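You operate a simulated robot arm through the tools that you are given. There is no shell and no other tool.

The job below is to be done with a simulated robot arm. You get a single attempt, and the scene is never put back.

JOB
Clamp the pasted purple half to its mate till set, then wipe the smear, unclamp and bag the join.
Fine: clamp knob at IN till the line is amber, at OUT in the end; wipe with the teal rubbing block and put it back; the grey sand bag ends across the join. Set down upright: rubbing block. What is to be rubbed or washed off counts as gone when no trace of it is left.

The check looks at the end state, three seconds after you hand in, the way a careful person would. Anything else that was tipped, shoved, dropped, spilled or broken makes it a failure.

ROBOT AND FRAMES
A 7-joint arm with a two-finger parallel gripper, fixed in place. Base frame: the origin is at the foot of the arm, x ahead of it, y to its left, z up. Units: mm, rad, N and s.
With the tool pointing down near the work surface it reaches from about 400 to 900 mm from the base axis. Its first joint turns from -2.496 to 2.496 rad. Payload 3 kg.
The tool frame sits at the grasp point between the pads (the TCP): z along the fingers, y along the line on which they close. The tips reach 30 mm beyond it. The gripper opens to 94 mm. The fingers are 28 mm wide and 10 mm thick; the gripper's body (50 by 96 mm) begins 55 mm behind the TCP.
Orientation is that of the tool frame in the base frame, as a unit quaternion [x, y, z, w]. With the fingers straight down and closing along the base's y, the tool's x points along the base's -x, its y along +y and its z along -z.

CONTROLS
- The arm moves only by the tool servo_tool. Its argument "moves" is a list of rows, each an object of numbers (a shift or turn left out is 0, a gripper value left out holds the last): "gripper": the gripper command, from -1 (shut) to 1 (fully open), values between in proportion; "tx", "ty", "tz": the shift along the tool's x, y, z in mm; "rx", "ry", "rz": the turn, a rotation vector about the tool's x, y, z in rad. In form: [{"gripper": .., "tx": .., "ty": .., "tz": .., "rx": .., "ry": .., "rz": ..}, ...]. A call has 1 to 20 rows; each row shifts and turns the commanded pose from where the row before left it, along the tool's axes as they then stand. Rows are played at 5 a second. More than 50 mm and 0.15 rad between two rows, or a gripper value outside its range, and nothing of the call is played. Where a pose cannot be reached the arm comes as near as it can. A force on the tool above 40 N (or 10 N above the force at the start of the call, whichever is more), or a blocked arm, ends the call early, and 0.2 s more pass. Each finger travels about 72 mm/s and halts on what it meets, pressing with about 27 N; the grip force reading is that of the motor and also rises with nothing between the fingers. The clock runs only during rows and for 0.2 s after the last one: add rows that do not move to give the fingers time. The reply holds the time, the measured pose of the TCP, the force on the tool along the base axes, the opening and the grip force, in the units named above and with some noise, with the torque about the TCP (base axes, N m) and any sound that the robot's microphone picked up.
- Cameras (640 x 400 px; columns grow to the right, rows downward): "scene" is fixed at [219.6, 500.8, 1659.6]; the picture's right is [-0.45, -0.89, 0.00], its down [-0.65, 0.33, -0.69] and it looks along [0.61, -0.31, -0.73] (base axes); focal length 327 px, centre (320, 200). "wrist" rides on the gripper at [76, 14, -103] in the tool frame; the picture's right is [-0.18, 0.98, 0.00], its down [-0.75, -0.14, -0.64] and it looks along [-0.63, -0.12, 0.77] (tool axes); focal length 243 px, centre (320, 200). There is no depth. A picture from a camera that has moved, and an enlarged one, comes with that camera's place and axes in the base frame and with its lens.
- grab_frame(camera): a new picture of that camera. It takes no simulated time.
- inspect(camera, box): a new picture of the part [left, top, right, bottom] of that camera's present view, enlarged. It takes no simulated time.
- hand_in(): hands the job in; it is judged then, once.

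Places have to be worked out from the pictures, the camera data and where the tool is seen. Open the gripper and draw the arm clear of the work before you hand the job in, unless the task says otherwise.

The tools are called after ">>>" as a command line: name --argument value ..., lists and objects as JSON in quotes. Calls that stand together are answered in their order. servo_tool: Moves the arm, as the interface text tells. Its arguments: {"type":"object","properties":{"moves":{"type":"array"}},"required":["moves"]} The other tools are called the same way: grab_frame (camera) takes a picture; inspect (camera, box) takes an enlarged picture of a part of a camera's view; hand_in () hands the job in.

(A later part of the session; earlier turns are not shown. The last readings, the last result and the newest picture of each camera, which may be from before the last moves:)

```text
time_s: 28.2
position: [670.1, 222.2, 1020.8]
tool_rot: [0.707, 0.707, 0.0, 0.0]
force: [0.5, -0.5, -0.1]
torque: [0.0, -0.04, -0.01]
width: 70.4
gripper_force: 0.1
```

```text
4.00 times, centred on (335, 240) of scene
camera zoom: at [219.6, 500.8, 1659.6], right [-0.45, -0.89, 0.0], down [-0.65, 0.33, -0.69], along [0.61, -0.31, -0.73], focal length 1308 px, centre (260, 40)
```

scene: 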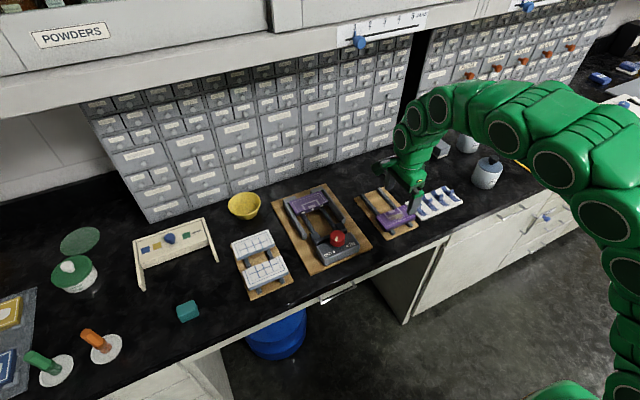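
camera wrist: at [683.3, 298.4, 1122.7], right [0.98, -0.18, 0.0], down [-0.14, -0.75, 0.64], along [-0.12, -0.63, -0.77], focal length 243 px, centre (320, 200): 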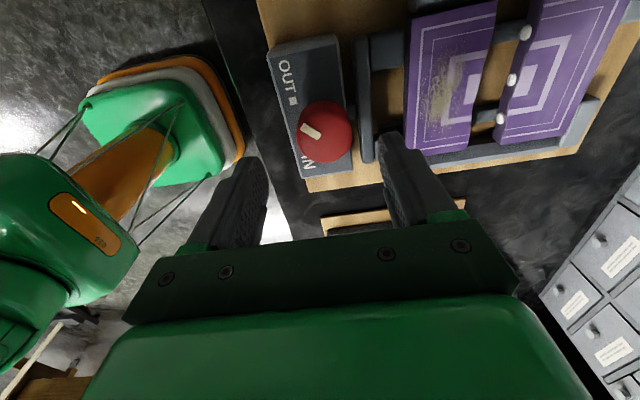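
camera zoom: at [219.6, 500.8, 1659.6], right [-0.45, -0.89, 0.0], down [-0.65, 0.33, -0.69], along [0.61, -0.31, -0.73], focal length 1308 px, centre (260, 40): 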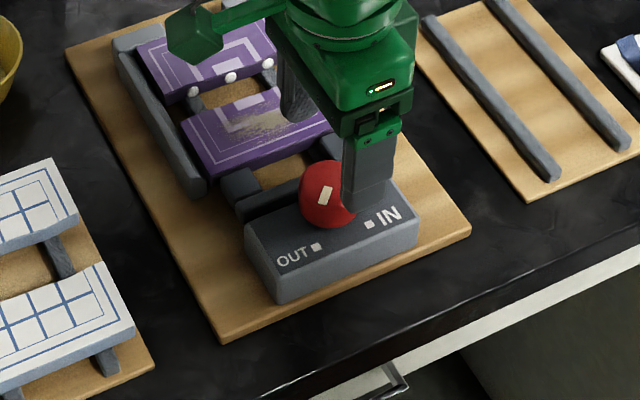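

The TCP axis projects to about (320, 132), right at the knob's centre. I'll descend to z≈962 around the knob.

>>> servo_tool --moves '[{"tz": 20}, {"tz": 20}, {"tz": 10}, {"tz": 8}, {}, {}]'

>>> grab_frame --camera "wrist"

>>> inspect --camera "scene" --box '[280, 190, 390, 290]'

```text
time_s: 29.6
position: [670.3, 221.9, 961.9]
tool_rot: [0.707, 0.707, 0.0, 0.0]
force: [-0.4, -0.2, -0.1]
torque: [-0.02, 0.01, -0.02]
width: 70.6
gripper_force: 0.1
```

```text
taken
camera wrist: at [684.5, 298.3, 1063.1], right [0.98, -0.18, 0.0], down [-0.14, -0.75, 0.64], along [-0.12, -0.63, -0.77], focal length 243 px, centre (320, 200)
```

wrist: 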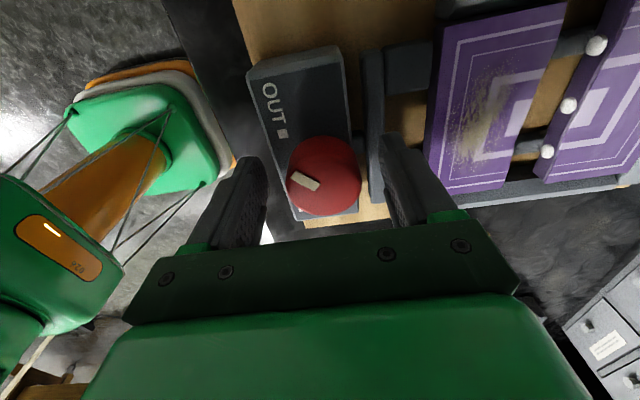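

```text
4.00 times, centred on (335, 240) of scene
camera zoom: at [219.6, 500.8, 1659.6], right [-0.45, -0.89, 0.0], down [-0.65, 0.33, -0.69], along [0.61, -0.31, -0.73], focal length 1308 px, centre (260, 40)
```

zoom: 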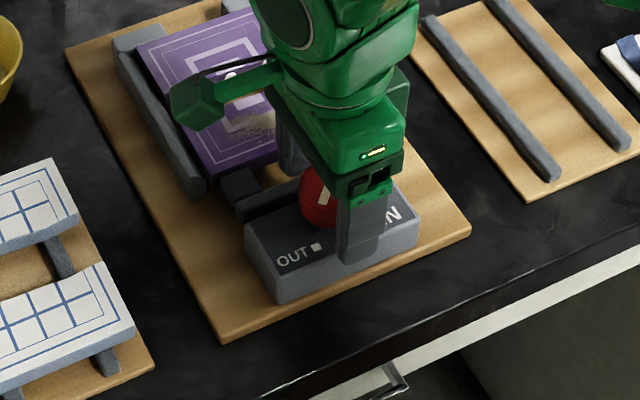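

The knob sits about 2 mm toward +x of centre. I'll shift, lower 4 mm, then close on it.

>>> servo_tool --moves '[{"ty": 2, "tz": 2}, {"tz": 2}, {}, {"gripper": -0.1}, {"gripper": -1}, {}, {}, {}]'

>>> grab_frame --camera "wrist"

```text
time_s: 31.4
position: [671.3, 221.5, 956.3]
tool_rot: [0.707, 0.707, -0.001, -0.001]
force: [-29.5, -2.6, 4.6]
torque: [-0.05, 0.62, -0.1]
width: 41.5
gripper_force: 45.1
```

```text
taken
camera wrist: at [686.3, 297.9, 1058.8], right [0.98, -0.18, 0.0], down [-0.14, -0.75, 0.64], along [-0.12, -0.63, -0.77], focal length 243 px, centre (320, 200)
```

wrist: 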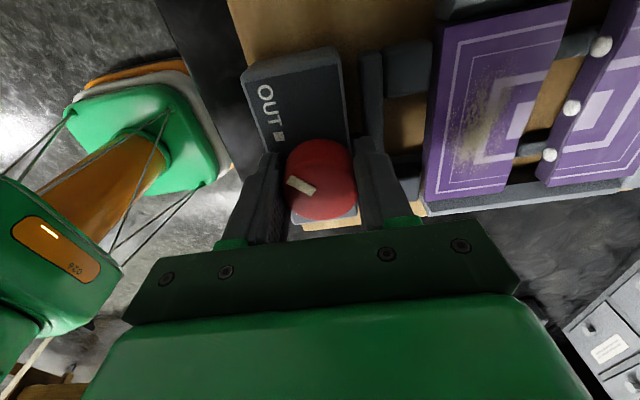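

The grip is off-centre (−29.5 N in x), so I'll shift −x to relieve it before turning.

>>> servo_tool --moves '[{"ty": -1.5}, {}, {}]'

```text
time_s: 32.2
position: [671.5, 222.1, 957.8]
tool_rot: [0.707, 0.707, 0.001, -0.001]
force: [-9.5, -5.0, -1.6]
torque: [-0.23, 0.11, -0.02]
width: 41.3
gripper_force: 45.0
```

Better. I'll centre it a little more, then start the turn toward IN (counter-clockwise from above).

>>> servo_tool --moves '[{"ty": -0.7, "tx": -0.3}, {}, {"rz": -0.1}, {"rz": -0.1}, {"rz": -0.1}, {"rz": -0.1}, {}]'

>>> grab_frame --camera "wrist"

```text
time_s: 33.8
position: [670.8, 222.1, 956.4]
tool_rot: [0.552, 0.834, -0.001, 0.0]
force: [-0.9, -10.9, 3.8]
torque: [0.05, 0.31, -0.18]
width: 41.6
gripper_force: 44.6
```

```text
taken
camera wrist: at [654.6, 297.2, 1058.5], right [0.98, 0.21, 0.0], down [0.17, -0.75, 0.64], along [0.14, -0.63, -0.77], focal length 243 px, centre (320, 200)
```

wrist: 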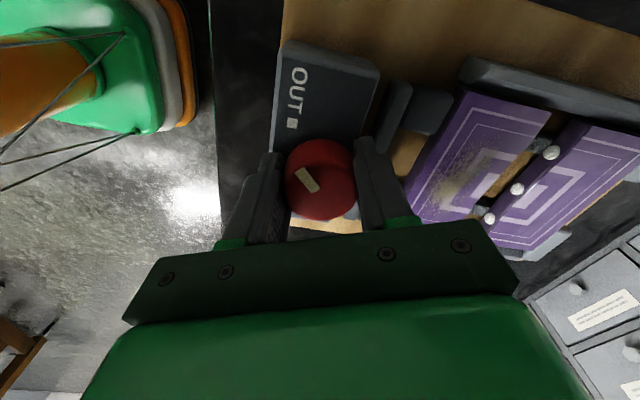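

I need to check whether the knob turned with the fingers or slipped. I'll zoom in.

>>> inspect --camera "wrist" --box '[240, 20, 480, 250]'

>>> inspect --camera "scene" --box '[280, 180, 390, 280]'

```text
1.74 times, centred on (360, 135) of wrist
camera zoom: at [654.6, 297.2, 1058.5], right [0.98, 0.21, 0.0], down [0.17, -0.75, 0.64], along [0.14, -0.63, -0.77], focal length 422 px, centre (250, 313)
```

zoom: 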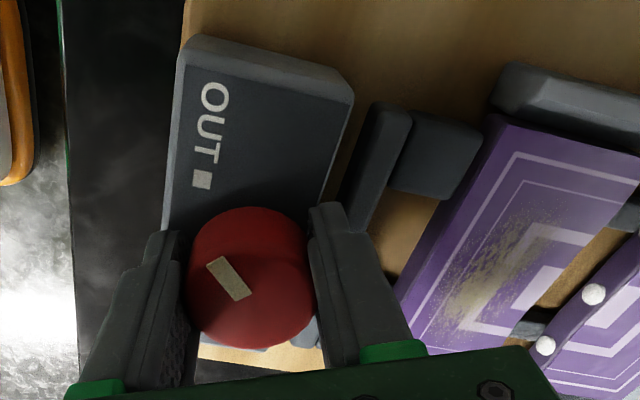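

```text
4.00 times, centred on (335, 230) of scene
camera zoom: at [219.6, 500.8, 1659.6], right [-0.45, -0.89, 0.0], down [-0.65, 0.33, -0.69], along [0.61, -0.31, -0.73], focal length 1308 px, centre (260, 80)
```

zoom: 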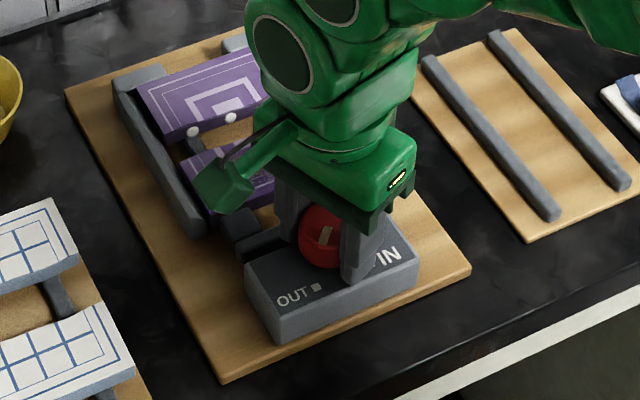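

The marker still points at about 139°, so the fingers slipped round the knob. I'll turn further, more slowly, and watch the torque.

>>> servo_tool --moves '[{"rz": -0.03}, {"rz": -0.03}, {"rz": -0.03}, {"rz": -0.03}, {"rz": -0.03}, {"rz": -0.03}]'

>>> inspect --camera "wrist" --box '[240, 20, 480, 250]'

```text
time_s: 35.2
position: [669.9, 221.8, 956.4]
tool_rot: [0.475, 0.88, 0.0, 0.001]
force: [-30.0, -8.3, 10.0]
torque: [-0.05, 0.39, -0.77]
width: 41.7
gripper_force: 45.6
```

```text
1.74 times, centred on (360, 135) of wrist
camera zoom: at [641.0, 293.0, 1058.6], right [0.92, 0.39, 0.0], down [0.3, -0.71, 0.64], along [0.25, -0.59, -0.77], focal length 422 px, centre (250, 313)
```

zoom: 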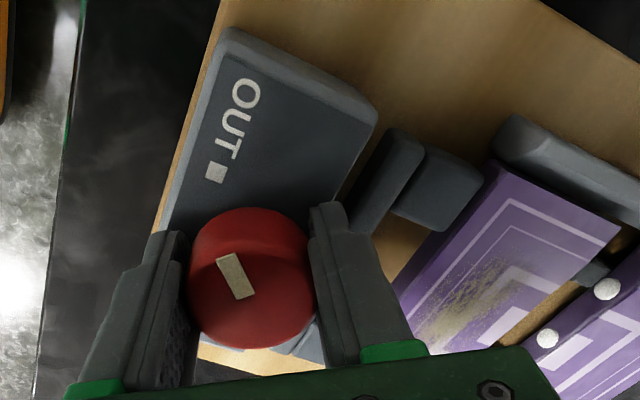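

Torque is −0.77 N·m with −30 N in x, and the far finger may be catching the clamp bar. I'll release, rise about 8 mm, turn back and look again.

>>> servo_tool --moves '[{"gripper": 0.4}, {}, {"tz": -20}, {"tz": -25}, {}]'

>>> inspect --camera "wrist" --box '[240, 20, 480, 250]'

>>> inspect --camera "scene" --box '[280, 180, 390, 280]'

```text
time_s: 36.4
position: [669.9, 222.8, 1002.1]
tool_rot: [0.475, 0.88, 0.0, -0.001]
force: [0.2, 0.9, -0.3]
torque: [0.01, 0.0, -0.03]
width: 66.0
gripper_force: 0.0
```

```text
1.74 times, centred on (360, 135) of wrist
camera zoom: at [641.1, 293.2, 1103.6], right [0.92, 0.38, 0.0], down [0.29, -0.71, 0.64], along [0.25, -0.59, -0.77], focal length 422 px, centre (250, 313)
```

zoom: 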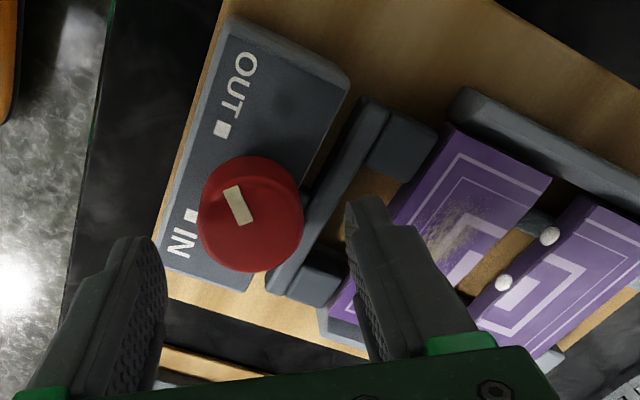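

```text
4.00 times, centred on (335, 230) of scene
camera zoom: at [219.6, 500.8, 1659.6], right [-0.45, -0.89, 0.0], down [-0.65, 0.33, -0.69], along [0.61, -0.31, -0.73], focal length 1308 px, centre (260, 80)
```

zoom: 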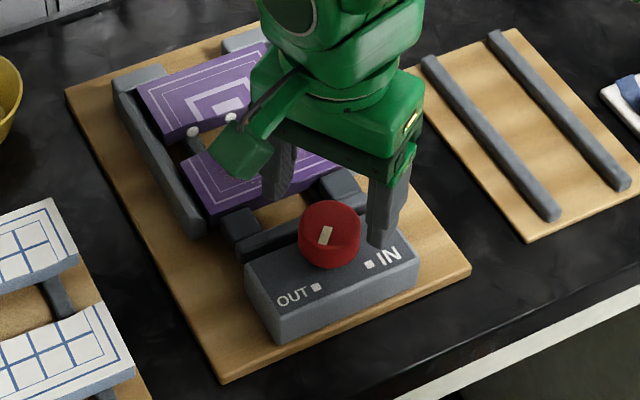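

The marker hasn't moved. OUT at 7:30 and IN at 4:30 suggest a dial with a 270° sweep that tightens clockwise, which would put my counter-clockwise turn against the end stop. I'll re-grip a bit higher and test a small clockwise turn.

>>> servo_tool --moves '[{"tz": 20}, {"tz": 19}, {}, {"gripper": -0.1}, {"gripper": -1}, {}, {}]'

>>> servo_tool --moves '[{"rz": 0.06}, {"rz": 0.06}, {"rz": 0.06}, {"rz": 0.06}, {"rz": 0.06}, {}]'

>>> inspect --camera "wrist" --box '[240, 20, 480, 250]'

```text
time_s: 38.0
position: [670.2, 221.3, 961.4]
tool_rot: [0.476, 0.88, 0.0, -0.001]
force: [-16.0, -7.6, -1.5]
torque: [-0.19, 0.35, -0.14]
width: 41.1
gripper_force: 45.3
```

```text
time_s: 39.4
position: [669.4, 222.0, 962.6]
tool_rot: [0.601, 0.799, -0.001, 0.0]
force: [-12.3, -24.1, -14.9]
torque: [-0.24, 0.29, -0.13]
width: 41.4
gripper_force: 44.8
```

```text
1.74 times, centred on (360, 135) of wrist
camera zoom: at [664.2, 298.8, 1064.2], right [1.0, 0.09, 0.0], down [0.07, -0.76, 0.64], along [0.06, -0.64, -0.77], focal length 422 px, centre (250, 313)
```

zoom: 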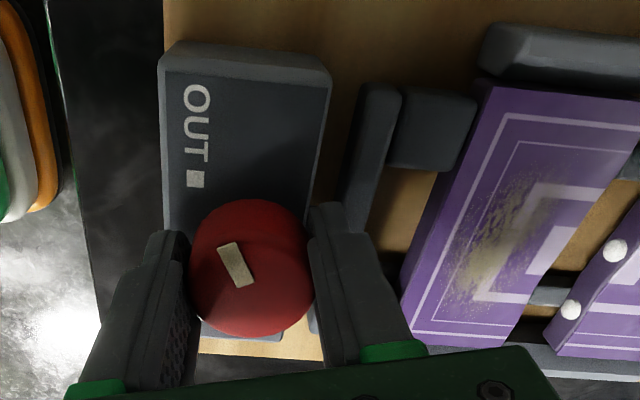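

The marker rotated with the tool, now about 118°, so clockwise is the right direction. I'll centre the tool on the knob and carry on.

>>> servo_tool --moves '[{"tx": -1.2, "ty": -1.0}, {}, {"rz": 0.07}, {"rz": 0.07}, {"rz": 0.07}, {"rz": 0.07}, {"rz": 0.07}, {"rz": 0.07}, {}]'

>>> inspect --camera "wrist" --box '[240, 20, 480, 250]'

```text
time_s: 40.5
position: [670.5, 221.6, 962.5]
tool_rot: [0.668, 0.744, 0.002, 0.001]
force: [13.9, 1.2, -5.7]
torque: [-0.07, -0.2, 0.08]
width: 41.5
gripper_force: 45.1
stopped in row 5: the force on the tool passed its limit at 43 N (the readings are from after the stop); the commanded pose is now the measured one
```

```text
1.74 times, centred on (360, 135) of wrist
camera zoom: at [677.2, 298.7, 1064.5], right [1.0, -0.08, 0.0], down [-0.06, -0.77, 0.64], along [-0.05, -0.64, -0.77], focal length 422 px, centre (250, 313)
```

zoom: 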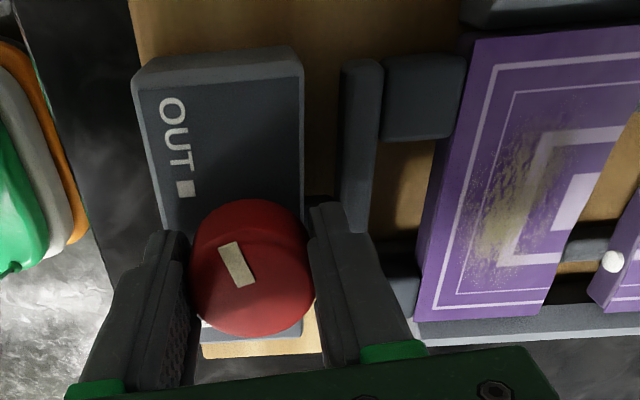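

The knob is still turning with the tool; the stop came from lateral misalignment. I'll nudge the tool to ease it and continue in smaller steps.

>>> servo_tool --moves '[{"ty": 0.6}, {}, {"rz": 0.05}, {"rz": 0.05}, {}]'

```text
time_s: 41.8
position: [671.8, 221.3, 962.0]
tool_rot: [0.705, 0.709, 0.003, 0.0]
force: [10.0, 1.7, -7.5]
torque: [0.05, -0.24, -0.04]
width: 41.4
gripper_force: 45.4
```

>>> servo_tool --moves '[{"ty": 0.5}, {"rz": 0.06}, {"rz": 0.06}, {"rz": 0.06}, {"rz": 0.06}, {}]'

>>> inspect --camera "wrist" --box '[240, 20, 480, 250]'

```text
time_s: 43.1
position: [671.5, 221.6, 962.8]
tool_rot: [0.785, 0.619, 0.002, 0.0]
force: [3.5, 2.9, -9.1]
torque: [-0.3, -0.04, -0.05]
width: 41.5
gripper_force: 45.1
```

```text
1.74 times, centred on (360, 135) of wrist
camera zoom: at [703.5, 292.2, 1064.6], right [0.91, -0.41, 0.0], down [-0.31, -0.7, 0.64], along [-0.26, -0.58, -0.77], focal length 422 px, centre (250, 313)
```

zoom: 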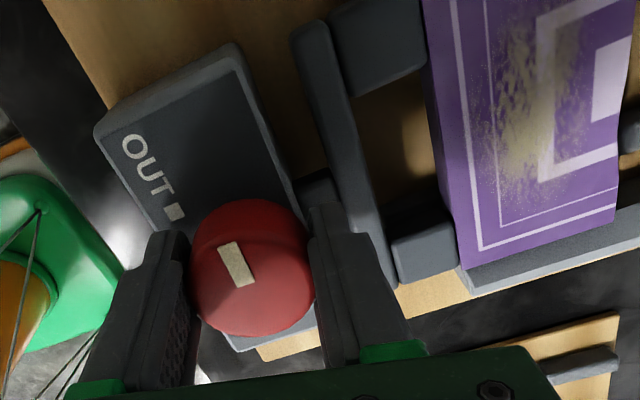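

The knob turns with the tool and the forces are low. Continuing clockwise.

>>> servo_tool --moves '[{"rz": 0.07}, {"rz": 0.07}, {"rz": 0.07}, {"rz": 0.07}, {}]'

>>> servo_tool --moves '[{"rz": 0.07}, {"rz": 0.07}, {"rz": 0.07}, {"rz": 0.07}, {}]'

>>> grab_frame --camera "wrist"

>>> grab_frame --camera "scene"

```text
time_s: 44.4
position: [671.0, 222.5, 963.3]
tool_rot: [0.864, 0.503, 0.002, 0.0]
force: [25.4, -3.9, -18.6]
torque: [-0.19, -0.7, -0.01]
width: 41.5
gripper_force: 44.5
```

```text
time_s: 45.2
position: [672.5, 220.9, 962.4]
tool_rot: [0.91, 0.416, 0.002, 0.001]
force: [6.4, 1.1, -7.3]
torque: [-0.1, -0.05, 0.0]
width: 41.3
gripper_force: 45.1
stopped in row 4: the force on the tool passed its limit at 42 N (the readings are from after the stop); the commanded pose is now the measured one
```

```text
taken
camera wrist: at [733.0, 269.3, 1064.9], right [0.62, -0.78, 0.0], down [-0.6, -0.48, 0.64], along [-0.5, -0.4, -0.77], focal length 243 px, centre (320, 200)
```

wrist: 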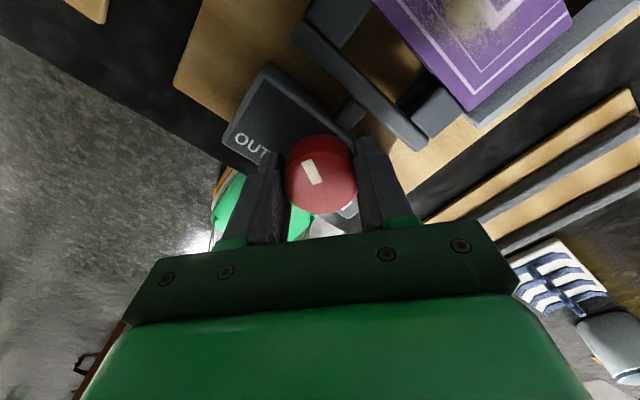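

```text
taken
```

scene: 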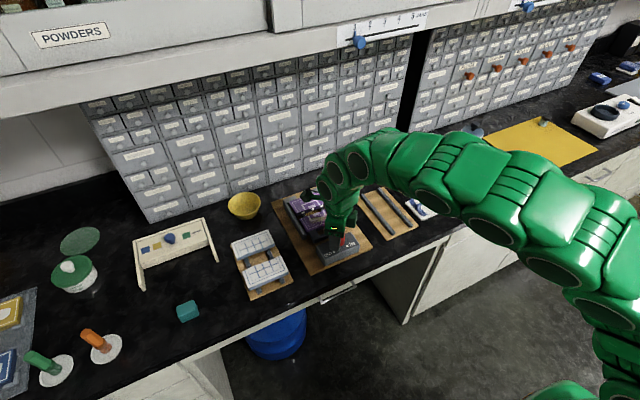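

About 74° turned. I'll re-centre and keep going clockwise.

>>> servo_tool --moves '[{"tx": 0.3, "ty": 0.3}, {"rz": 0.06}, {"rz": 0.06}, {"rz": 0.06}, {"rz": 0.06}, {}]'

>>> servo_tool --moves '[{"rz": 0.06}, {"rz": 0.06}, {"rz": 0.06}, {"rz": 0.06}, {}]'

```text
time_s: 46.6
position: [671.4, 221.1, 962.2]
tool_rot: [0.953, 0.303, 0.002, 0.001]
force: [-2.4, -17.7, -15.1]
torque: [-0.34, -0.08, -0.06]
width: 41.4
gripper_force: 44.6
```

```text
time_s: 47.8
position: [672.8, 221.7, 963.0]
tool_rot: [0.982, 0.186, 0.002, 0.0]
force: [13.1, -21.9, -24.0]
torque: [-0.55, -0.43, 0.03]
width: 41.3
gripper_force: 45.0
```

>>> servo_tool --moves '[{"tx": 0.3, "ty": 1.0, "tz": 1}, {}, {"rz": 0.06}, {"rz": 0.06}, {"rz": 0.06}, {"rz": 0.06}, {}]'

>>> grab_frame --camera "wrist"

>>> grab_frame --camera "scene"

```text
time_s: 48.7
position: [670.4, 218.8, 959.8]
tool_rot: [0.99, 0.14, 0.012, -0.001]
force: [-4.0, -2.5, -0.4]
torque: [-0.24, -0.04, 0.04]
width: 41.1
gripper_force: 44.8
out of reach, approached as far as the arm can: row 4
stopped in row 4: the force on the tool passed its limit at 94 N (the readings are from after the stop); the commanded pose is now the measured one
```

```text
taken
camera wrist: at [745.3, 226.4, 1063.2], right [0.1, -1.0, 0.0], down [-0.78, -0.08, 0.62], along [-0.62, -0.06, -0.78], focal length 243 px, centre (320, 200)
```

wrist: 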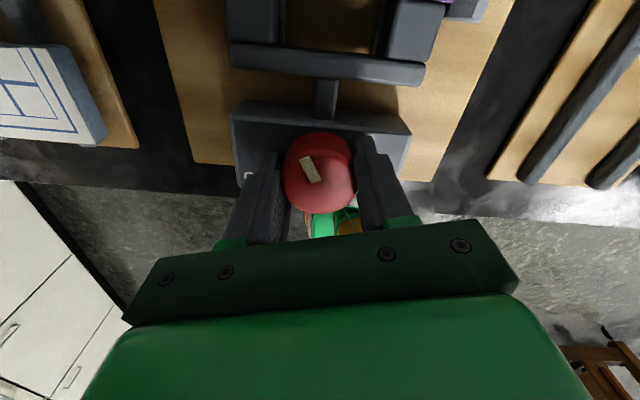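

```text
taken
```

scene: 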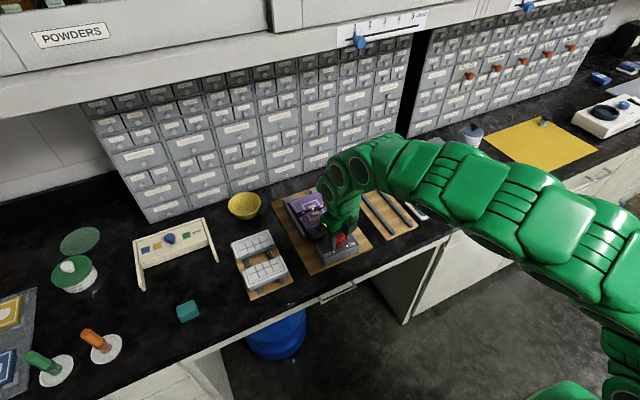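

The wrist has reached its turn limit at about 164°. The clamp has advanced and the marker is near 30°. I'll let go, lift, straighten the small tilt, wind the wrist back and look at the knob.

>>> servo_tool --moves '[{"gripper": 0.4}, {}, {"tz": -20}, {"tz": -25, "ry": -0.024}, {}]'

>>> servo_tool --moves '[{"rz": -0.145}, {"rz": -0.145}, {"rz": -0.145}, {"rz": -0.145}, {"rz": -0.145}, {"rz": -0.145}, {"rz": -0.145}, {"rz": -0.145}, {"rz": -0.145}, {"rz": -0.145}, {}]'

>>> servo_tool --moves '[{"rz": -0.145}, {"rz": -0.145}, {"rz": -0.145}, {"rz": -0.145}, {"rz": -0.145}, {"rz": -0.145}, {"rz": -0.145}, {"rz": -0.145}, {"rz": -0.145}, {"rz": -0.145}, {}]'

>>> grab_frame --camera "wrist"

>>> inspect --camera "scene" --box '[270, 180, 380, 280]'

```text
time_s: 49.9
position: [669.8, 219.4, 992.5]
tool_rot: [0.99, 0.141, 0.006, -0.001]
force: [0.0, 0.2, -0.2]
torque: [-0.03, 0.01, 0.0]
width: 65.4
gripper_force: 0.1
out of reach, approached as far as the arm can: row 4
```

```text
time_s: 52.3
position: [669.7, 220.5, 991.7]
tool_rot: [0.647, 0.762, -0.001, 0.0]
force: [0.3, -1.1, 0.1]
torque: [0.0, -0.03, -0.02]
width: 65.9
gripper_force: 0.0
```

```text
time_s: 54.7
position: [668.6, 220.4, 992.2]
tool_rot: [-0.021, 1.0, -0.001, -0.001]
force: [-0.4, 0.2, 0.2]
torque: [0.02, -0.03, 0.02]
width: 65.8
gripper_force: 0.0
```

```text
taken
camera wrist: at [593.1, 230.8, 1094.3], right [0.14, 0.99, 0.0], down [0.76, -0.11, 0.64], along [0.63, -0.09, -0.77], focal length 243 px, centre (320, 200)
```

wrist: 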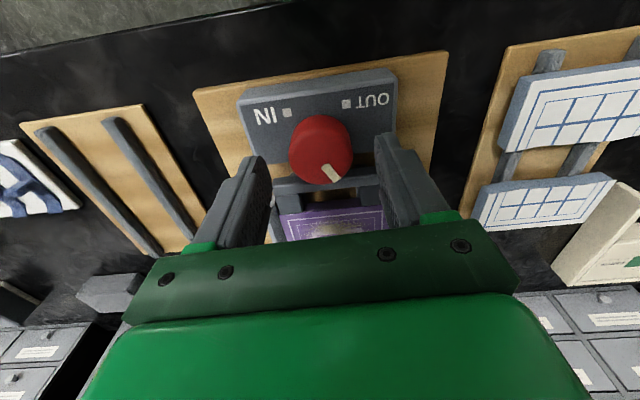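

```text
4.00 times, centred on (325, 230) of scene
camera zoom: at [219.6, 500.8, 1659.6], right [-0.45, -0.89, 0.0], down [-0.65, 0.33, -0.69], along [0.61, -0.31, -0.73], focal length 1308 px, centre (300, 80)
```

zoom: 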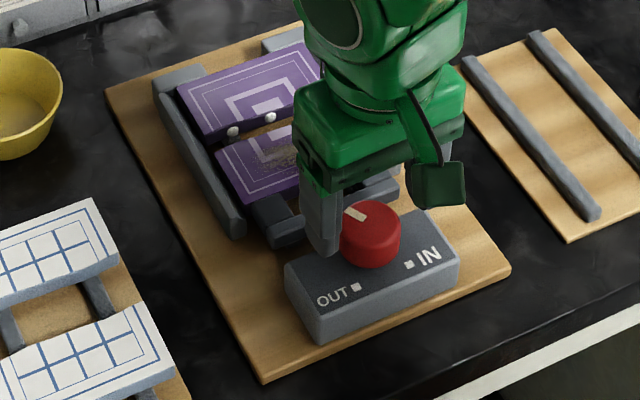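

The marker points at about 30° and the jaws have pushed the mate halfway. I'll centre on the knob, go back a little further, descend and re-grip for the remaining ~165°.

>>> servo_tool --moves '[{"tx": -2.4, "ty": 1.2}, {"rz": -0.1}, {"rz": -0.1}, {"tz": 15}, {"tz": 15}, {}, {"gripper": -0.1}, {"gripper": -1}, {}, {}, {}]'

>>> grab_frame --camera "wrist"

```text
time_s: 57.1
position: [671.1, 219.6, 960.8]
tool_rot: [-0.12, 0.993, 0.0, 0.0]
force: [1.4, -9.0, -3.7]
torque: [-0.22, -0.05, -0.05]
width: 41.4
gripper_force: 44.7
```

```text
taken
camera wrist: at [594.5, 215.7, 1063.9], right [-0.06, 1.0, 0.0], down [0.77, 0.04, 0.64], along [0.64, 0.03, -0.77], focal length 243 px, centre (320, 200)
```

wrist: 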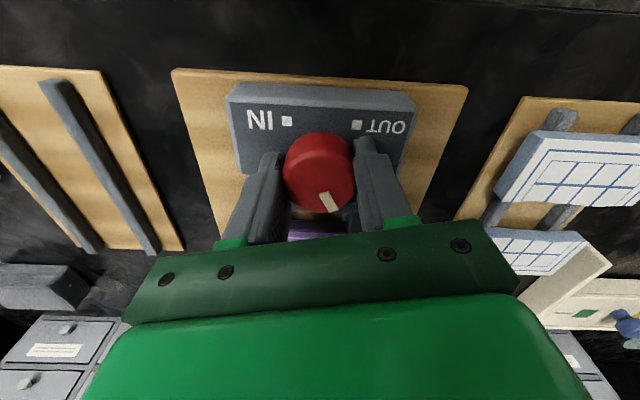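

Good grip. I'll turn clockwise in stages, watching the forces.

>>> servo_tool --moves '[{"ty": -0.6}, {"rz": 0.07}, {"rz": 0.07}, {"rz": 0.07}, {"rz": 0.07}, {"rz": 0.07}, {}]'

>>> servo_tool --moves '[{"rz": 0.07}, {"rz": 0.07}, {"rz": 0.07}, {"rz": 0.07}, {"rz": 0.07}, {}]'

```text
time_s: 58.7
position: [671.8, 220.1, 962.0]
tool_rot: [0.055, 0.999, -0.001, -0.001]
force: [-12.8, -17.6, 10.7]
torque: [-0.77, 0.12, -0.05]
width: 41.4
gripper_force: 45.1
```

```text
time_s: 60.1
position: [670.9, 220.2, 961.2]
tool_rot: [0.228, 0.974, 0.0, -0.001]
force: [-8.6, -14.4, 9.1]
torque: [-0.81, -0.25, -0.02]
width: 41.3
gripper_force: 44.8
```

>>> servo_tool --moves '[{"ty": -0.8, "tz": -0.4}, {"rz": 0.07}, {"rz": 0.07}, {"rz": 0.07}, {"rz": 0.07}, {"rz": 0.07}, {}]'

>>> servo_tool --moves '[{"rz": 0.07}, {"rz": 0.07}, {"rz": 0.07}, {"rz": 0.07}, {}]'

>>> grab_frame --camera "wrist"

>>> inspect --camera "scene" --box '[270, 180, 380, 280]'

```text
time_s: 61.7
position: [671.4, 220.0, 961.7]
tool_rot: [0.395, 0.919, -0.001, -0.001]
force: [4.0, 11.8, -20.7]
torque: [-0.18, -0.18, -0.05]
width: 41.1
gripper_force: 44.8
```

```text
time_s: 62.9
position: [670.8, 219.6, 961.6]
tool_rot: [0.519, 0.855, -0.001, 0.0]
force: [-6.8, 14.4, -5.7]
torque: [0.16, 0.18, -0.04]
width: 41.1
gripper_force: 45.3
```

```text
taken
camera wrist: at [649.3, 294.1, 1063.8], right [0.96, 0.29, 0.0], down [0.22, -0.73, 0.64], along [0.19, -0.62, -0.77], focal length 243 px, centre (320, 200)
```

wrist: 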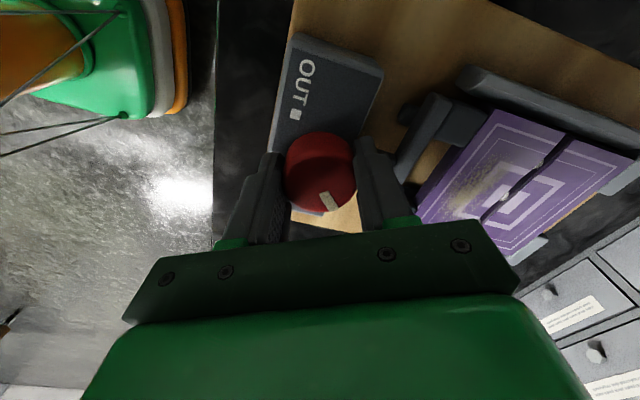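

```text
4.00 times, centred on (325, 230) of scene
camera zoom: at [219.6, 500.8, 1659.6], right [-0.45, -0.89, 0.0], down [-0.65, 0.33, -0.69], along [0.61, -0.31, -0.73], focal length 1308 px, centre (300, 80)
```

zoom: 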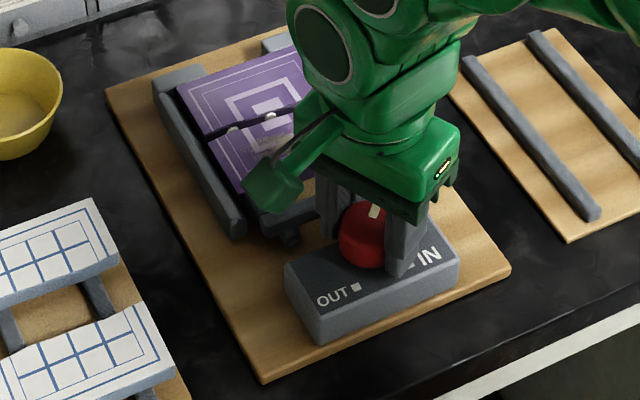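

The halves are nearly touching and the marker is near −46°. About 90° to go.

>>> servo_tool --moves '[{"tx": 0.6}, {"rz": 0.07}, {"rz": 0.07}, {"rz": 0.07}, {"rz": 0.07}, {"rz": 0.07}, {}]'

>>> servo_tool --moves '[{"rz": 0.07}, {"rz": 0.07}, {"rz": 0.07}, {"rz": 0.07}, {"rz": 0.07}, {}]'

>>> grab_frame --camera "wrist"

```text
time_s: 64.5
position: [670.7, 219.2, 961.7]
tool_rot: [0.659, 0.752, -0.002, 0.0]
force: [13.4, 8.4, -23.7]
torque: [0.57, -0.4, -0.06]
width: 41.0
gripper_force: 45.5
```

```text
time_s: 65.9
position: [671.1, 218.9, 962.0]
tool_rot: [0.781, 0.625, -0.001, 0.001]
force: [17.8, 3.5, -4.3]
torque: [0.19, -0.11, -0.02]
width: 41.5
gripper_force: 45.0
```

```text
taken
camera wrist: at [702.3, 291.1, 1063.9], right [0.92, -0.39, 0.0], down [-0.3, -0.7, 0.64], along [-0.25, -0.59, -0.77], focal length 243 px, centre (320, 200)
```

wrist: 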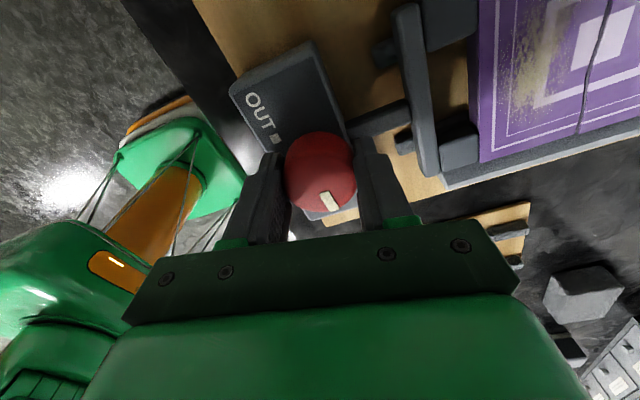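

The halves have met. Now the last ~49° toward IN.

>>> servo_tool --moves '[{"ty": 0.8, "tx": 0.3}, {"rz": 0.07}, {"rz": 0.07}, {"rz": 0.07}, {"rz": 0.07}, {"rz": 0.07}, {}]'

>>> servo_tool --moves '[{"rz": 0.07}, {"rz": 0.07}, {"rz": 0.07}, {"rz": 0.07}, {}]'

>>> inspect --camera "wrist" --box '[200, 40, 440, 260]'

>>> inspect --camera "scene" --box '[270, 180, 380, 280]'

```text
time_s: 67.5
position: [670.6, 220.5, 962.5]
tool_rot: [0.877, 0.48, -0.002, 0.0]
force: [-13.6, -9.5, -4.1]
torque: [-0.51, 0.46, -0.06]
width: 41.1
gripper_force: 45.1
```

```text
time_s: 68.7
position: [670.9, 219.6, 962.2]
tool_rot: [0.936, 0.353, -0.002, 0.0]
force: [-17.3, -16.2, -16.3]
torque: [-0.09, 0.25, -0.02]
width: 41.3
gripper_force: 45.3
```

```text
1.82 times, centred on (320, 150) of wrist
camera zoom: at [738.8, 259.6, 1063.8], right [0.51, -0.86, 0.0], down [-0.66, -0.39, 0.64], along [-0.55, -0.33, -0.76], focal length 441 px, centre (320, 291)
```

zoom: 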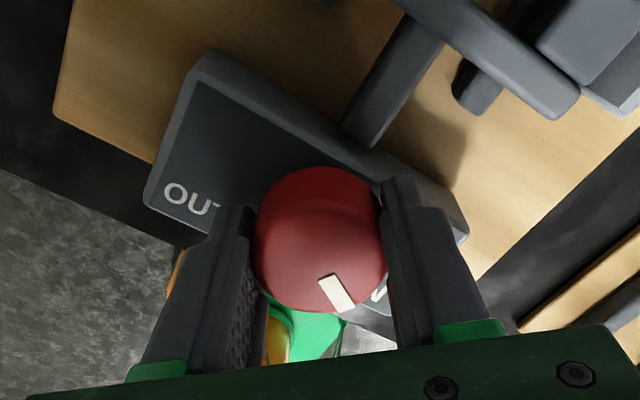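

```text
4.00 times, centred on (325, 230) of scene
camera zoom: at [219.6, 500.8, 1659.6], right [-0.45, -0.89, 0.0], down [-0.65, 0.33, -0.69], along [0.61, -0.31, -0.73], focal length 1308 px, centre (300, 80)
```

zoom: 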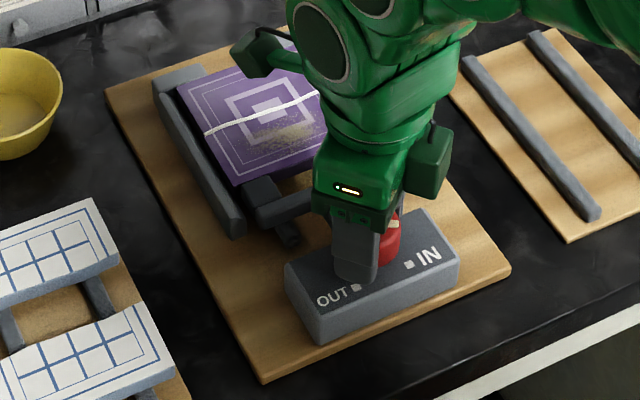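

A white glue line has appeared, so the halves are joined. The marker is at about −120°; 15° more to IN.

>>> servo_tool --moves '[{"tx": -0.8}, {"rz": 0.06}, {"rz": 0.06}, {"rz": 0.06}, {"rz": 0.06}, {}]'

>>> inspect --camera "wrist" --box '[200, 40, 440, 260]'

```text
time_s: 70.1
position: [671.8, 219.5, 962.4]
tool_rot: [0.971, 0.239, -0.001, 0.001]
force: [12.5, 0.6, -31.0]
torque: [-0.02, -0.52, 0.23]
width: 41.2
gripper_force: 45.3
```

```text
1.82 times, centred on (320, 150) of wrist
camera zoom: at [746.0, 242.6, 1064.2], right [0.29, -0.96, 0.0], down [-0.73, -0.22, 0.64], along [-0.62, -0.19, -0.77], focal length 441 px, centre (320, 291)
```

zoom: 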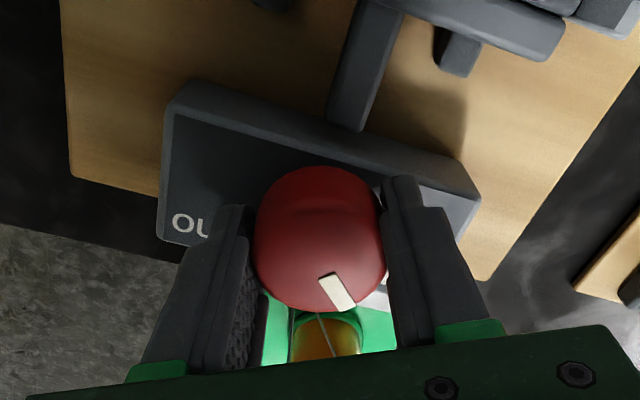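

Torque has risen to +0.23 N·m, which suggests the IN stop. One more small turn, then release and look.

>>> servo_tool --moves '[{"tz": 1, "rz": 0.04}, {"rz": 0.03}, {}]'

>>> servo_tool --moves '[{"gripper": 0.4}, {}, {"tz": -20}, {"tz": -30}, {}]'

>>> grab_frame --camera "wrist"

>>> inspect --camera "scene" --box '[270, 180, 380, 280]'

```text
time_s: 70.9
position: [670.1, 219.2, 962.0]
tool_rot: [0.979, 0.204, 0.0, 0.0]
force: [7.0, -5.8, 12.6]
torque: [-0.43, 0.17, 0.75]
width: 41.1
gripper_force: 44.6
```

```text
time_s: 72.1
position: [669.9, 218.7, 1010.5]
tool_rot: [0.979, 0.204, -0.001, 0.001]
force: [-0.5, 0.3, 0.8]
torque: [0.03, 0.01, -0.01]
width: 66.1
gripper_force: 0.0
```

```text
taken
camera wrist: at [746.6, 237.0, 1113.0], right [0.23, -0.97, 0.0], down [-0.75, -0.17, 0.64], along [-0.63, -0.15, -0.77], focal length 243 px, centre (320, 200)
```

wrist: 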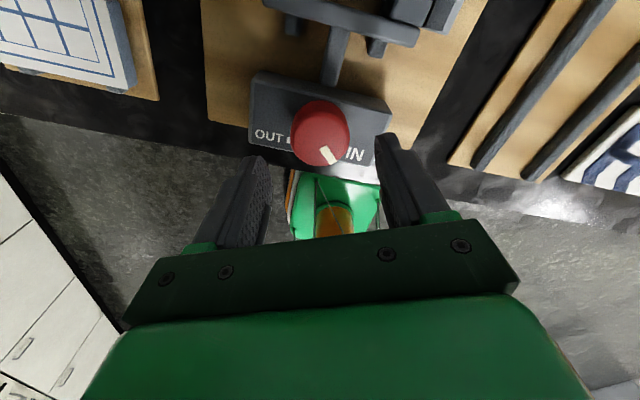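

```text
4.00 times, centred on (325, 230) of scene
camera zoom: at [219.6, 500.8, 1659.6], right [-0.45, -0.89, 0.0], down [-0.65, 0.33, -0.69], along [0.61, -0.31, -0.73], focal length 1308 px, centre (300, 80)
```

zoom: 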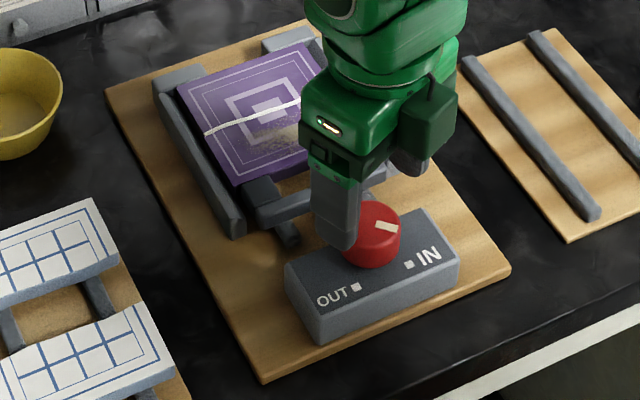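

Torque reached the stop and the marker points at IN. While the joint sets (line still white) I'll unwind the wrist and head toward the teal block.

>>> servo_tool --moves '[{"tz": -30, "rz": -0.1442}, {"tz": -10, "rz": -0.1442}, {"rz": -0.1442}, {"rz": -0.1442}, {"rz": -0.1442}, {"rz": -0.1442}, {"rz": -0.1442}, {"rz": -0.1442}, {"rz": -0.1442}, {"rz": -0.1442}, {"rz": -0.1442}, {"rz": -0.1442}, {"rz": -0.1442}, {"rz": -0.1442}, {"rz": -0.1442}, {"rz": -0.1442}, {"rz": -0.1442}, {"rz": -0.1442}, {"rz": -0.135}, {}]'

>>> servo_tool --moves '[{"tx": 8, "ty": 42, "gripper": 1}, {"tx": 8, "ty": 42}, {"tx": 8, "ty": 42}, {"tx": 8, "ty": 42}, {"tx": 8, "ty": 42}, {"tx": 8, "ty": 42}, {"tx": 5, "ty": 42}, {}]'

>>> grab_frame --camera "wrist"

>>> grab_frame --camera "scene"

```text
time_s: 76.3
position: [671.3, 219.2, 1051.6]
tool_rot: [0.0, 1.0, -0.001, -0.001]
force: [0.0, 0.3, -0.6]
torque: [-0.04, 0.02, -0.01]
width: 65.7
gripper_force: 0.1
```

```text
time_s: 78.1
position: [620.0, 512.9, 1051.2]
tool_rot: [0.0, 1.0, -0.001, -0.001]
force: [0.4, 0.1, -0.3]
torque: [0.01, 0.02, -0.02]
width: 94.0
gripper_force: 0.1
```

```text
taken
camera wrist: at [543.9, 527.8, 1153.3], right [0.18, 0.98, 0.0], down [0.75, -0.14, 0.64], along [0.63, -0.12, -0.77], focal length 243 px, centre (320, 200)
```

wrist: 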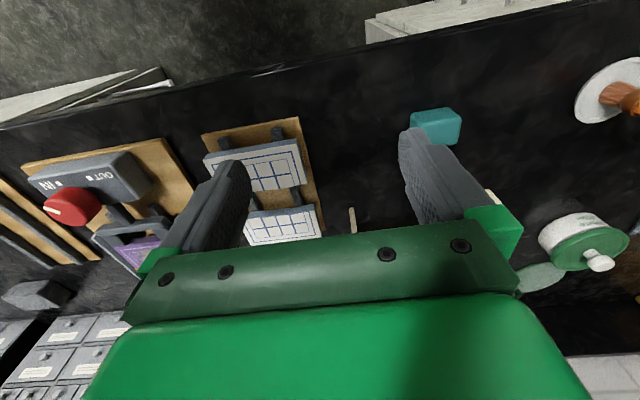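

```text
taken
```

scene: 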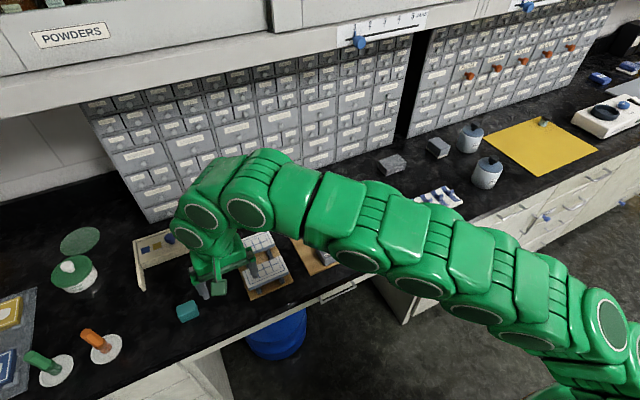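

>>> inspect --camera "wrist" --box '[380, 80, 500, 170]'

>>> inspect --camera "scene" --box '[150, 280, 230, 340]'

>>> inspect --camera "wrist" --box '[0, 120, 240, 300]'

```text
4.44 times, centred on (440, 125) of wrist
camera zoom: at [543.9, 527.8, 1153.3], right [0.18, 0.98, 0.0], down [0.75, -0.14, 0.64], along [0.63, -0.12, -0.77], focal length 1078 px, centre (-213, 533)
```

zoom: 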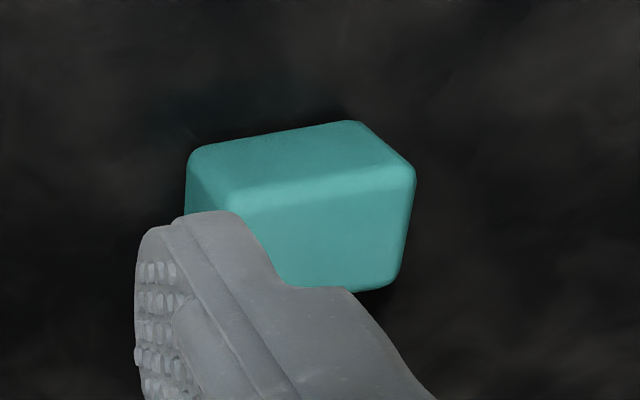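

```text
6.67 times, centred on (190, 310) of scene
camera zoom: at [219.6, 500.8, 1659.6], right [-0.45, -0.89, 0.0], down [-0.65, 0.33, -0.69], along [0.61, -0.31, -0.73], focal length 2180 px, centre (1187, -533)
```

zoom: 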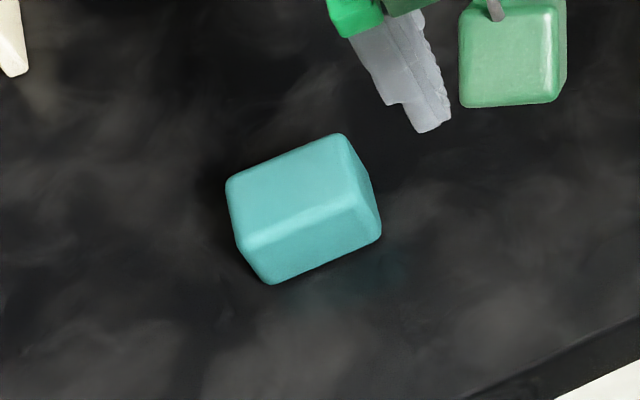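

```text
2.22 times, centred on (120, 210) of wrist
camera zoom: at [543.9, 527.8, 1153.3], right [0.18, 0.98, 0.0], down [0.75, -0.14, 0.64], along [0.63, -0.12, -0.77], focal length 539 px, centre (764, 178)
```

zoom: 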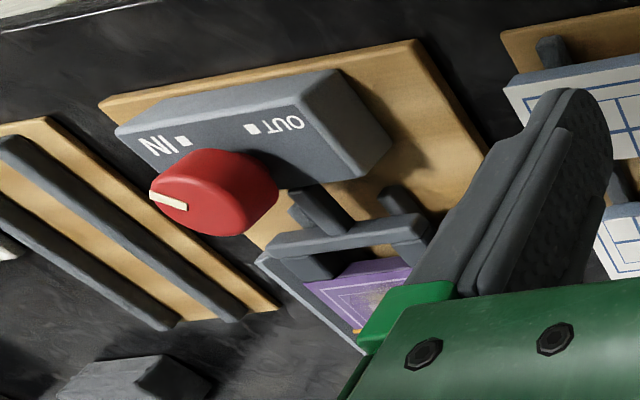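

The block is about 43 (y) × 28 (x) × 27 mm, centred near (674, 631) and aligned with the axes, and the knob is confirmed at IN. I'll move above the block and check reach.

>>> servo_tool --moves '[{"tx": -13.5, "ty": 29.6, "tz": 12}, {"tx": -13.5, "ty": 29.6, "tz": 12}, {"tx": -13.5, "ty": 29.6, "tz": 12}, {"tx": -13.5, "ty": 29.6, "tz": 12}, {}]'

>>> grab_frame --camera "wrist"

>>> inspect --camera "scene" --box '[270, 180, 350, 250]'

```text
time_s: 79.3
position: [645.8, 584.6, 999.9]
tool_rot: [0.001, 1.0, -0.001, -0.001]
force: [0.2, -0.3, 0.6]
torque: [0.01, -0.02, -0.02]
width: 93.7
gripper_force: 0.1
out of reach, approached as far as the arm can: row 3, 4
```

```text
taken
camera wrist: at [569.5, 598.8, 1101.0], right [0.18, 0.98, 0.0], down [0.75, -0.14, 0.64], along [0.63, -0.12, -0.77], focal length 243 px, centre (320, 200)
```

wrist: 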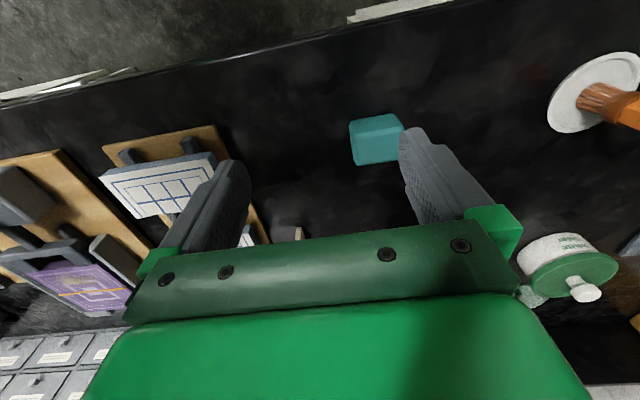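

```text
5.71 times, centred on (310, 215) of scene
camera zoom: at [219.6, 500.8, 1659.6], right [-0.45, -0.89, 0.0], down [-0.65, 0.33, -0.69], along [0.61, -0.31, -0.73], focal length 1868 px, centre (377, 114)
```

zoom: 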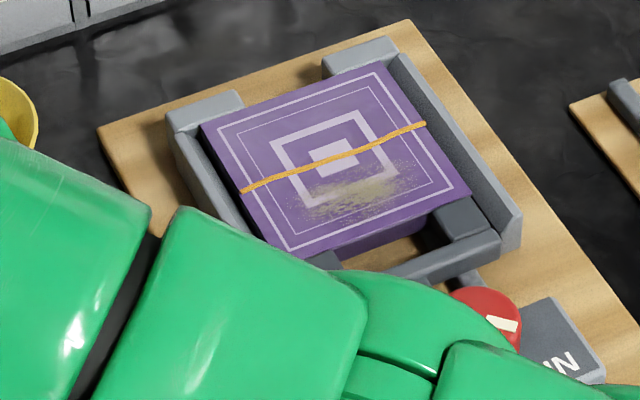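

The joint line is now amber, so it's set. The block is beyond vertical reach (limit ~870 mm radius here), so I'll tilt the tool about its closing axis to gain reach while the pads stay parallel to the block's faces.

>>> servo_tool --moves '[{"ry": -0.1}, {"ry": -0.1}, {"ry": -0.1}, {"ry": -0.05}, {}]'

>>> servo_tool --moves '[{"ty": 16, "tz": 7, "tx": -10}, {"ty": 16, "tz": 7, "tx": -10}, {"ty": 14}, {}]'

>>> grab_frame --camera "wrist"

```text
time_s: 80.5
position: [642.3, 586.0, 998.7]
tool_rot: [0.0, 0.985, -0.001, 0.174]
force: [-0.2, 1.1, -0.1]
torque: [0.02, 0.0, -0.01]
width: 94.1
gripper_force: 0.1
```

```text
time_s: 81.5
position: [666.1, 629.5, 992.2]
tool_rot: [-0.001, 0.985, 0.0, 0.174]
force: [-0.6, 0.1, 0.4]
torque: [-0.04, 0.0, 0.01]
width: 93.9
gripper_force: 0.1
```

```text
taken
camera wrist: at [559.9, 644.2, 1062.6], right [0.17, 0.98, 0.06], down [0.49, -0.14, 0.86], along [0.86, -0.12, -0.5], focal length 243 px, centre (320, 200)
```

wrist: 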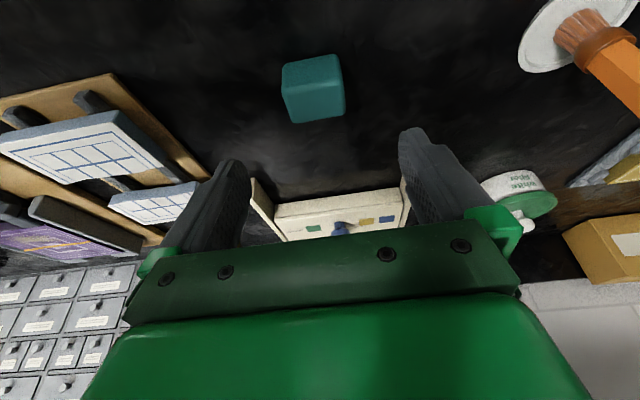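

Reach is fine with the tilt. I'll zoom in on the block to fix its position.

>>> inspect --camera "wrist" --box '[260, 30, 370, 140]'

```text
3.64 times, centred on (315, 85) of wrist
camera zoom: at [559.9, 644.2, 1062.6], right [0.17, 0.98, 0.06], down [0.49, -0.14, 0.86], along [0.86, -0.12, -0.5], focal length 882 px, centre (338, 618)
```

zoom: 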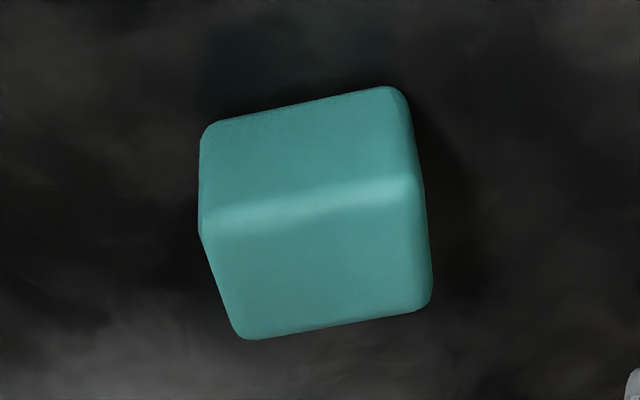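

The block's top spans x 662–692 and y 610–651, with the table at z≈883. I'll descend vertically to TCP z≈923 and grip.

>>> servo_tool --moves '[{"tx": 5.1, "ty": 1, "tz": 16.5}, {"tx": 5.1, "tz": 16.5}, {"tx": 5.1, "tz": 16.5}, {"tx": 5.1, "tz": 16}, {}, {}]'

>>> grab_frame --camera "wrist"

>>> inspect --camera "scene" --box '[140, 260, 240, 340]'

```text
time_s: 82.9
position: [669.1, 631.6, 925.2]
tool_rot: [0.001, 0.985, -0.001, 0.173]
force: [-0.2, 0.6, 0.0]
torque: [0.01, 0.0, 0.02]
width: 94.3
gripper_force: 0.0
```

```text
taken
camera wrist: at [562.8, 645.4, 995.0], right [0.17, 0.98, 0.06], down [0.49, -0.14, 0.86], along [0.85, -0.12, -0.51], focal length 243 px, centre (320, 200)
```

wrist: 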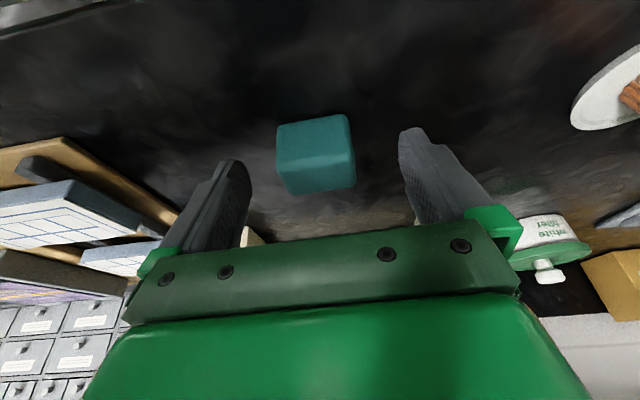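

```text
5.00 times, centred on (190, 300) of scene
camera zoom: at [219.6, 500.8, 1659.6], right [-0.45, -0.89, 0.0], down [-0.65, 0.33, -0.69], along [0.61, -0.31, -0.73], focal length 1635 px, centre (970, -300)
```

zoom: 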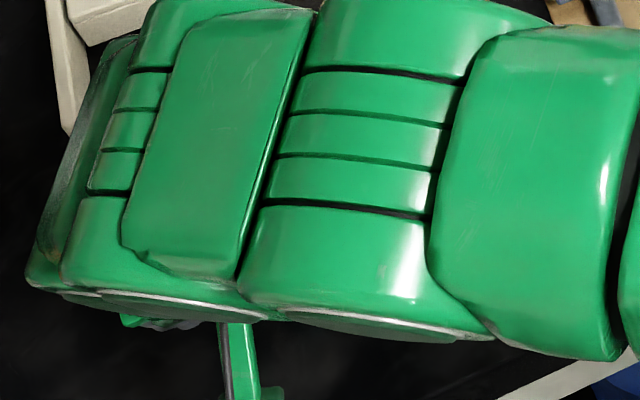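

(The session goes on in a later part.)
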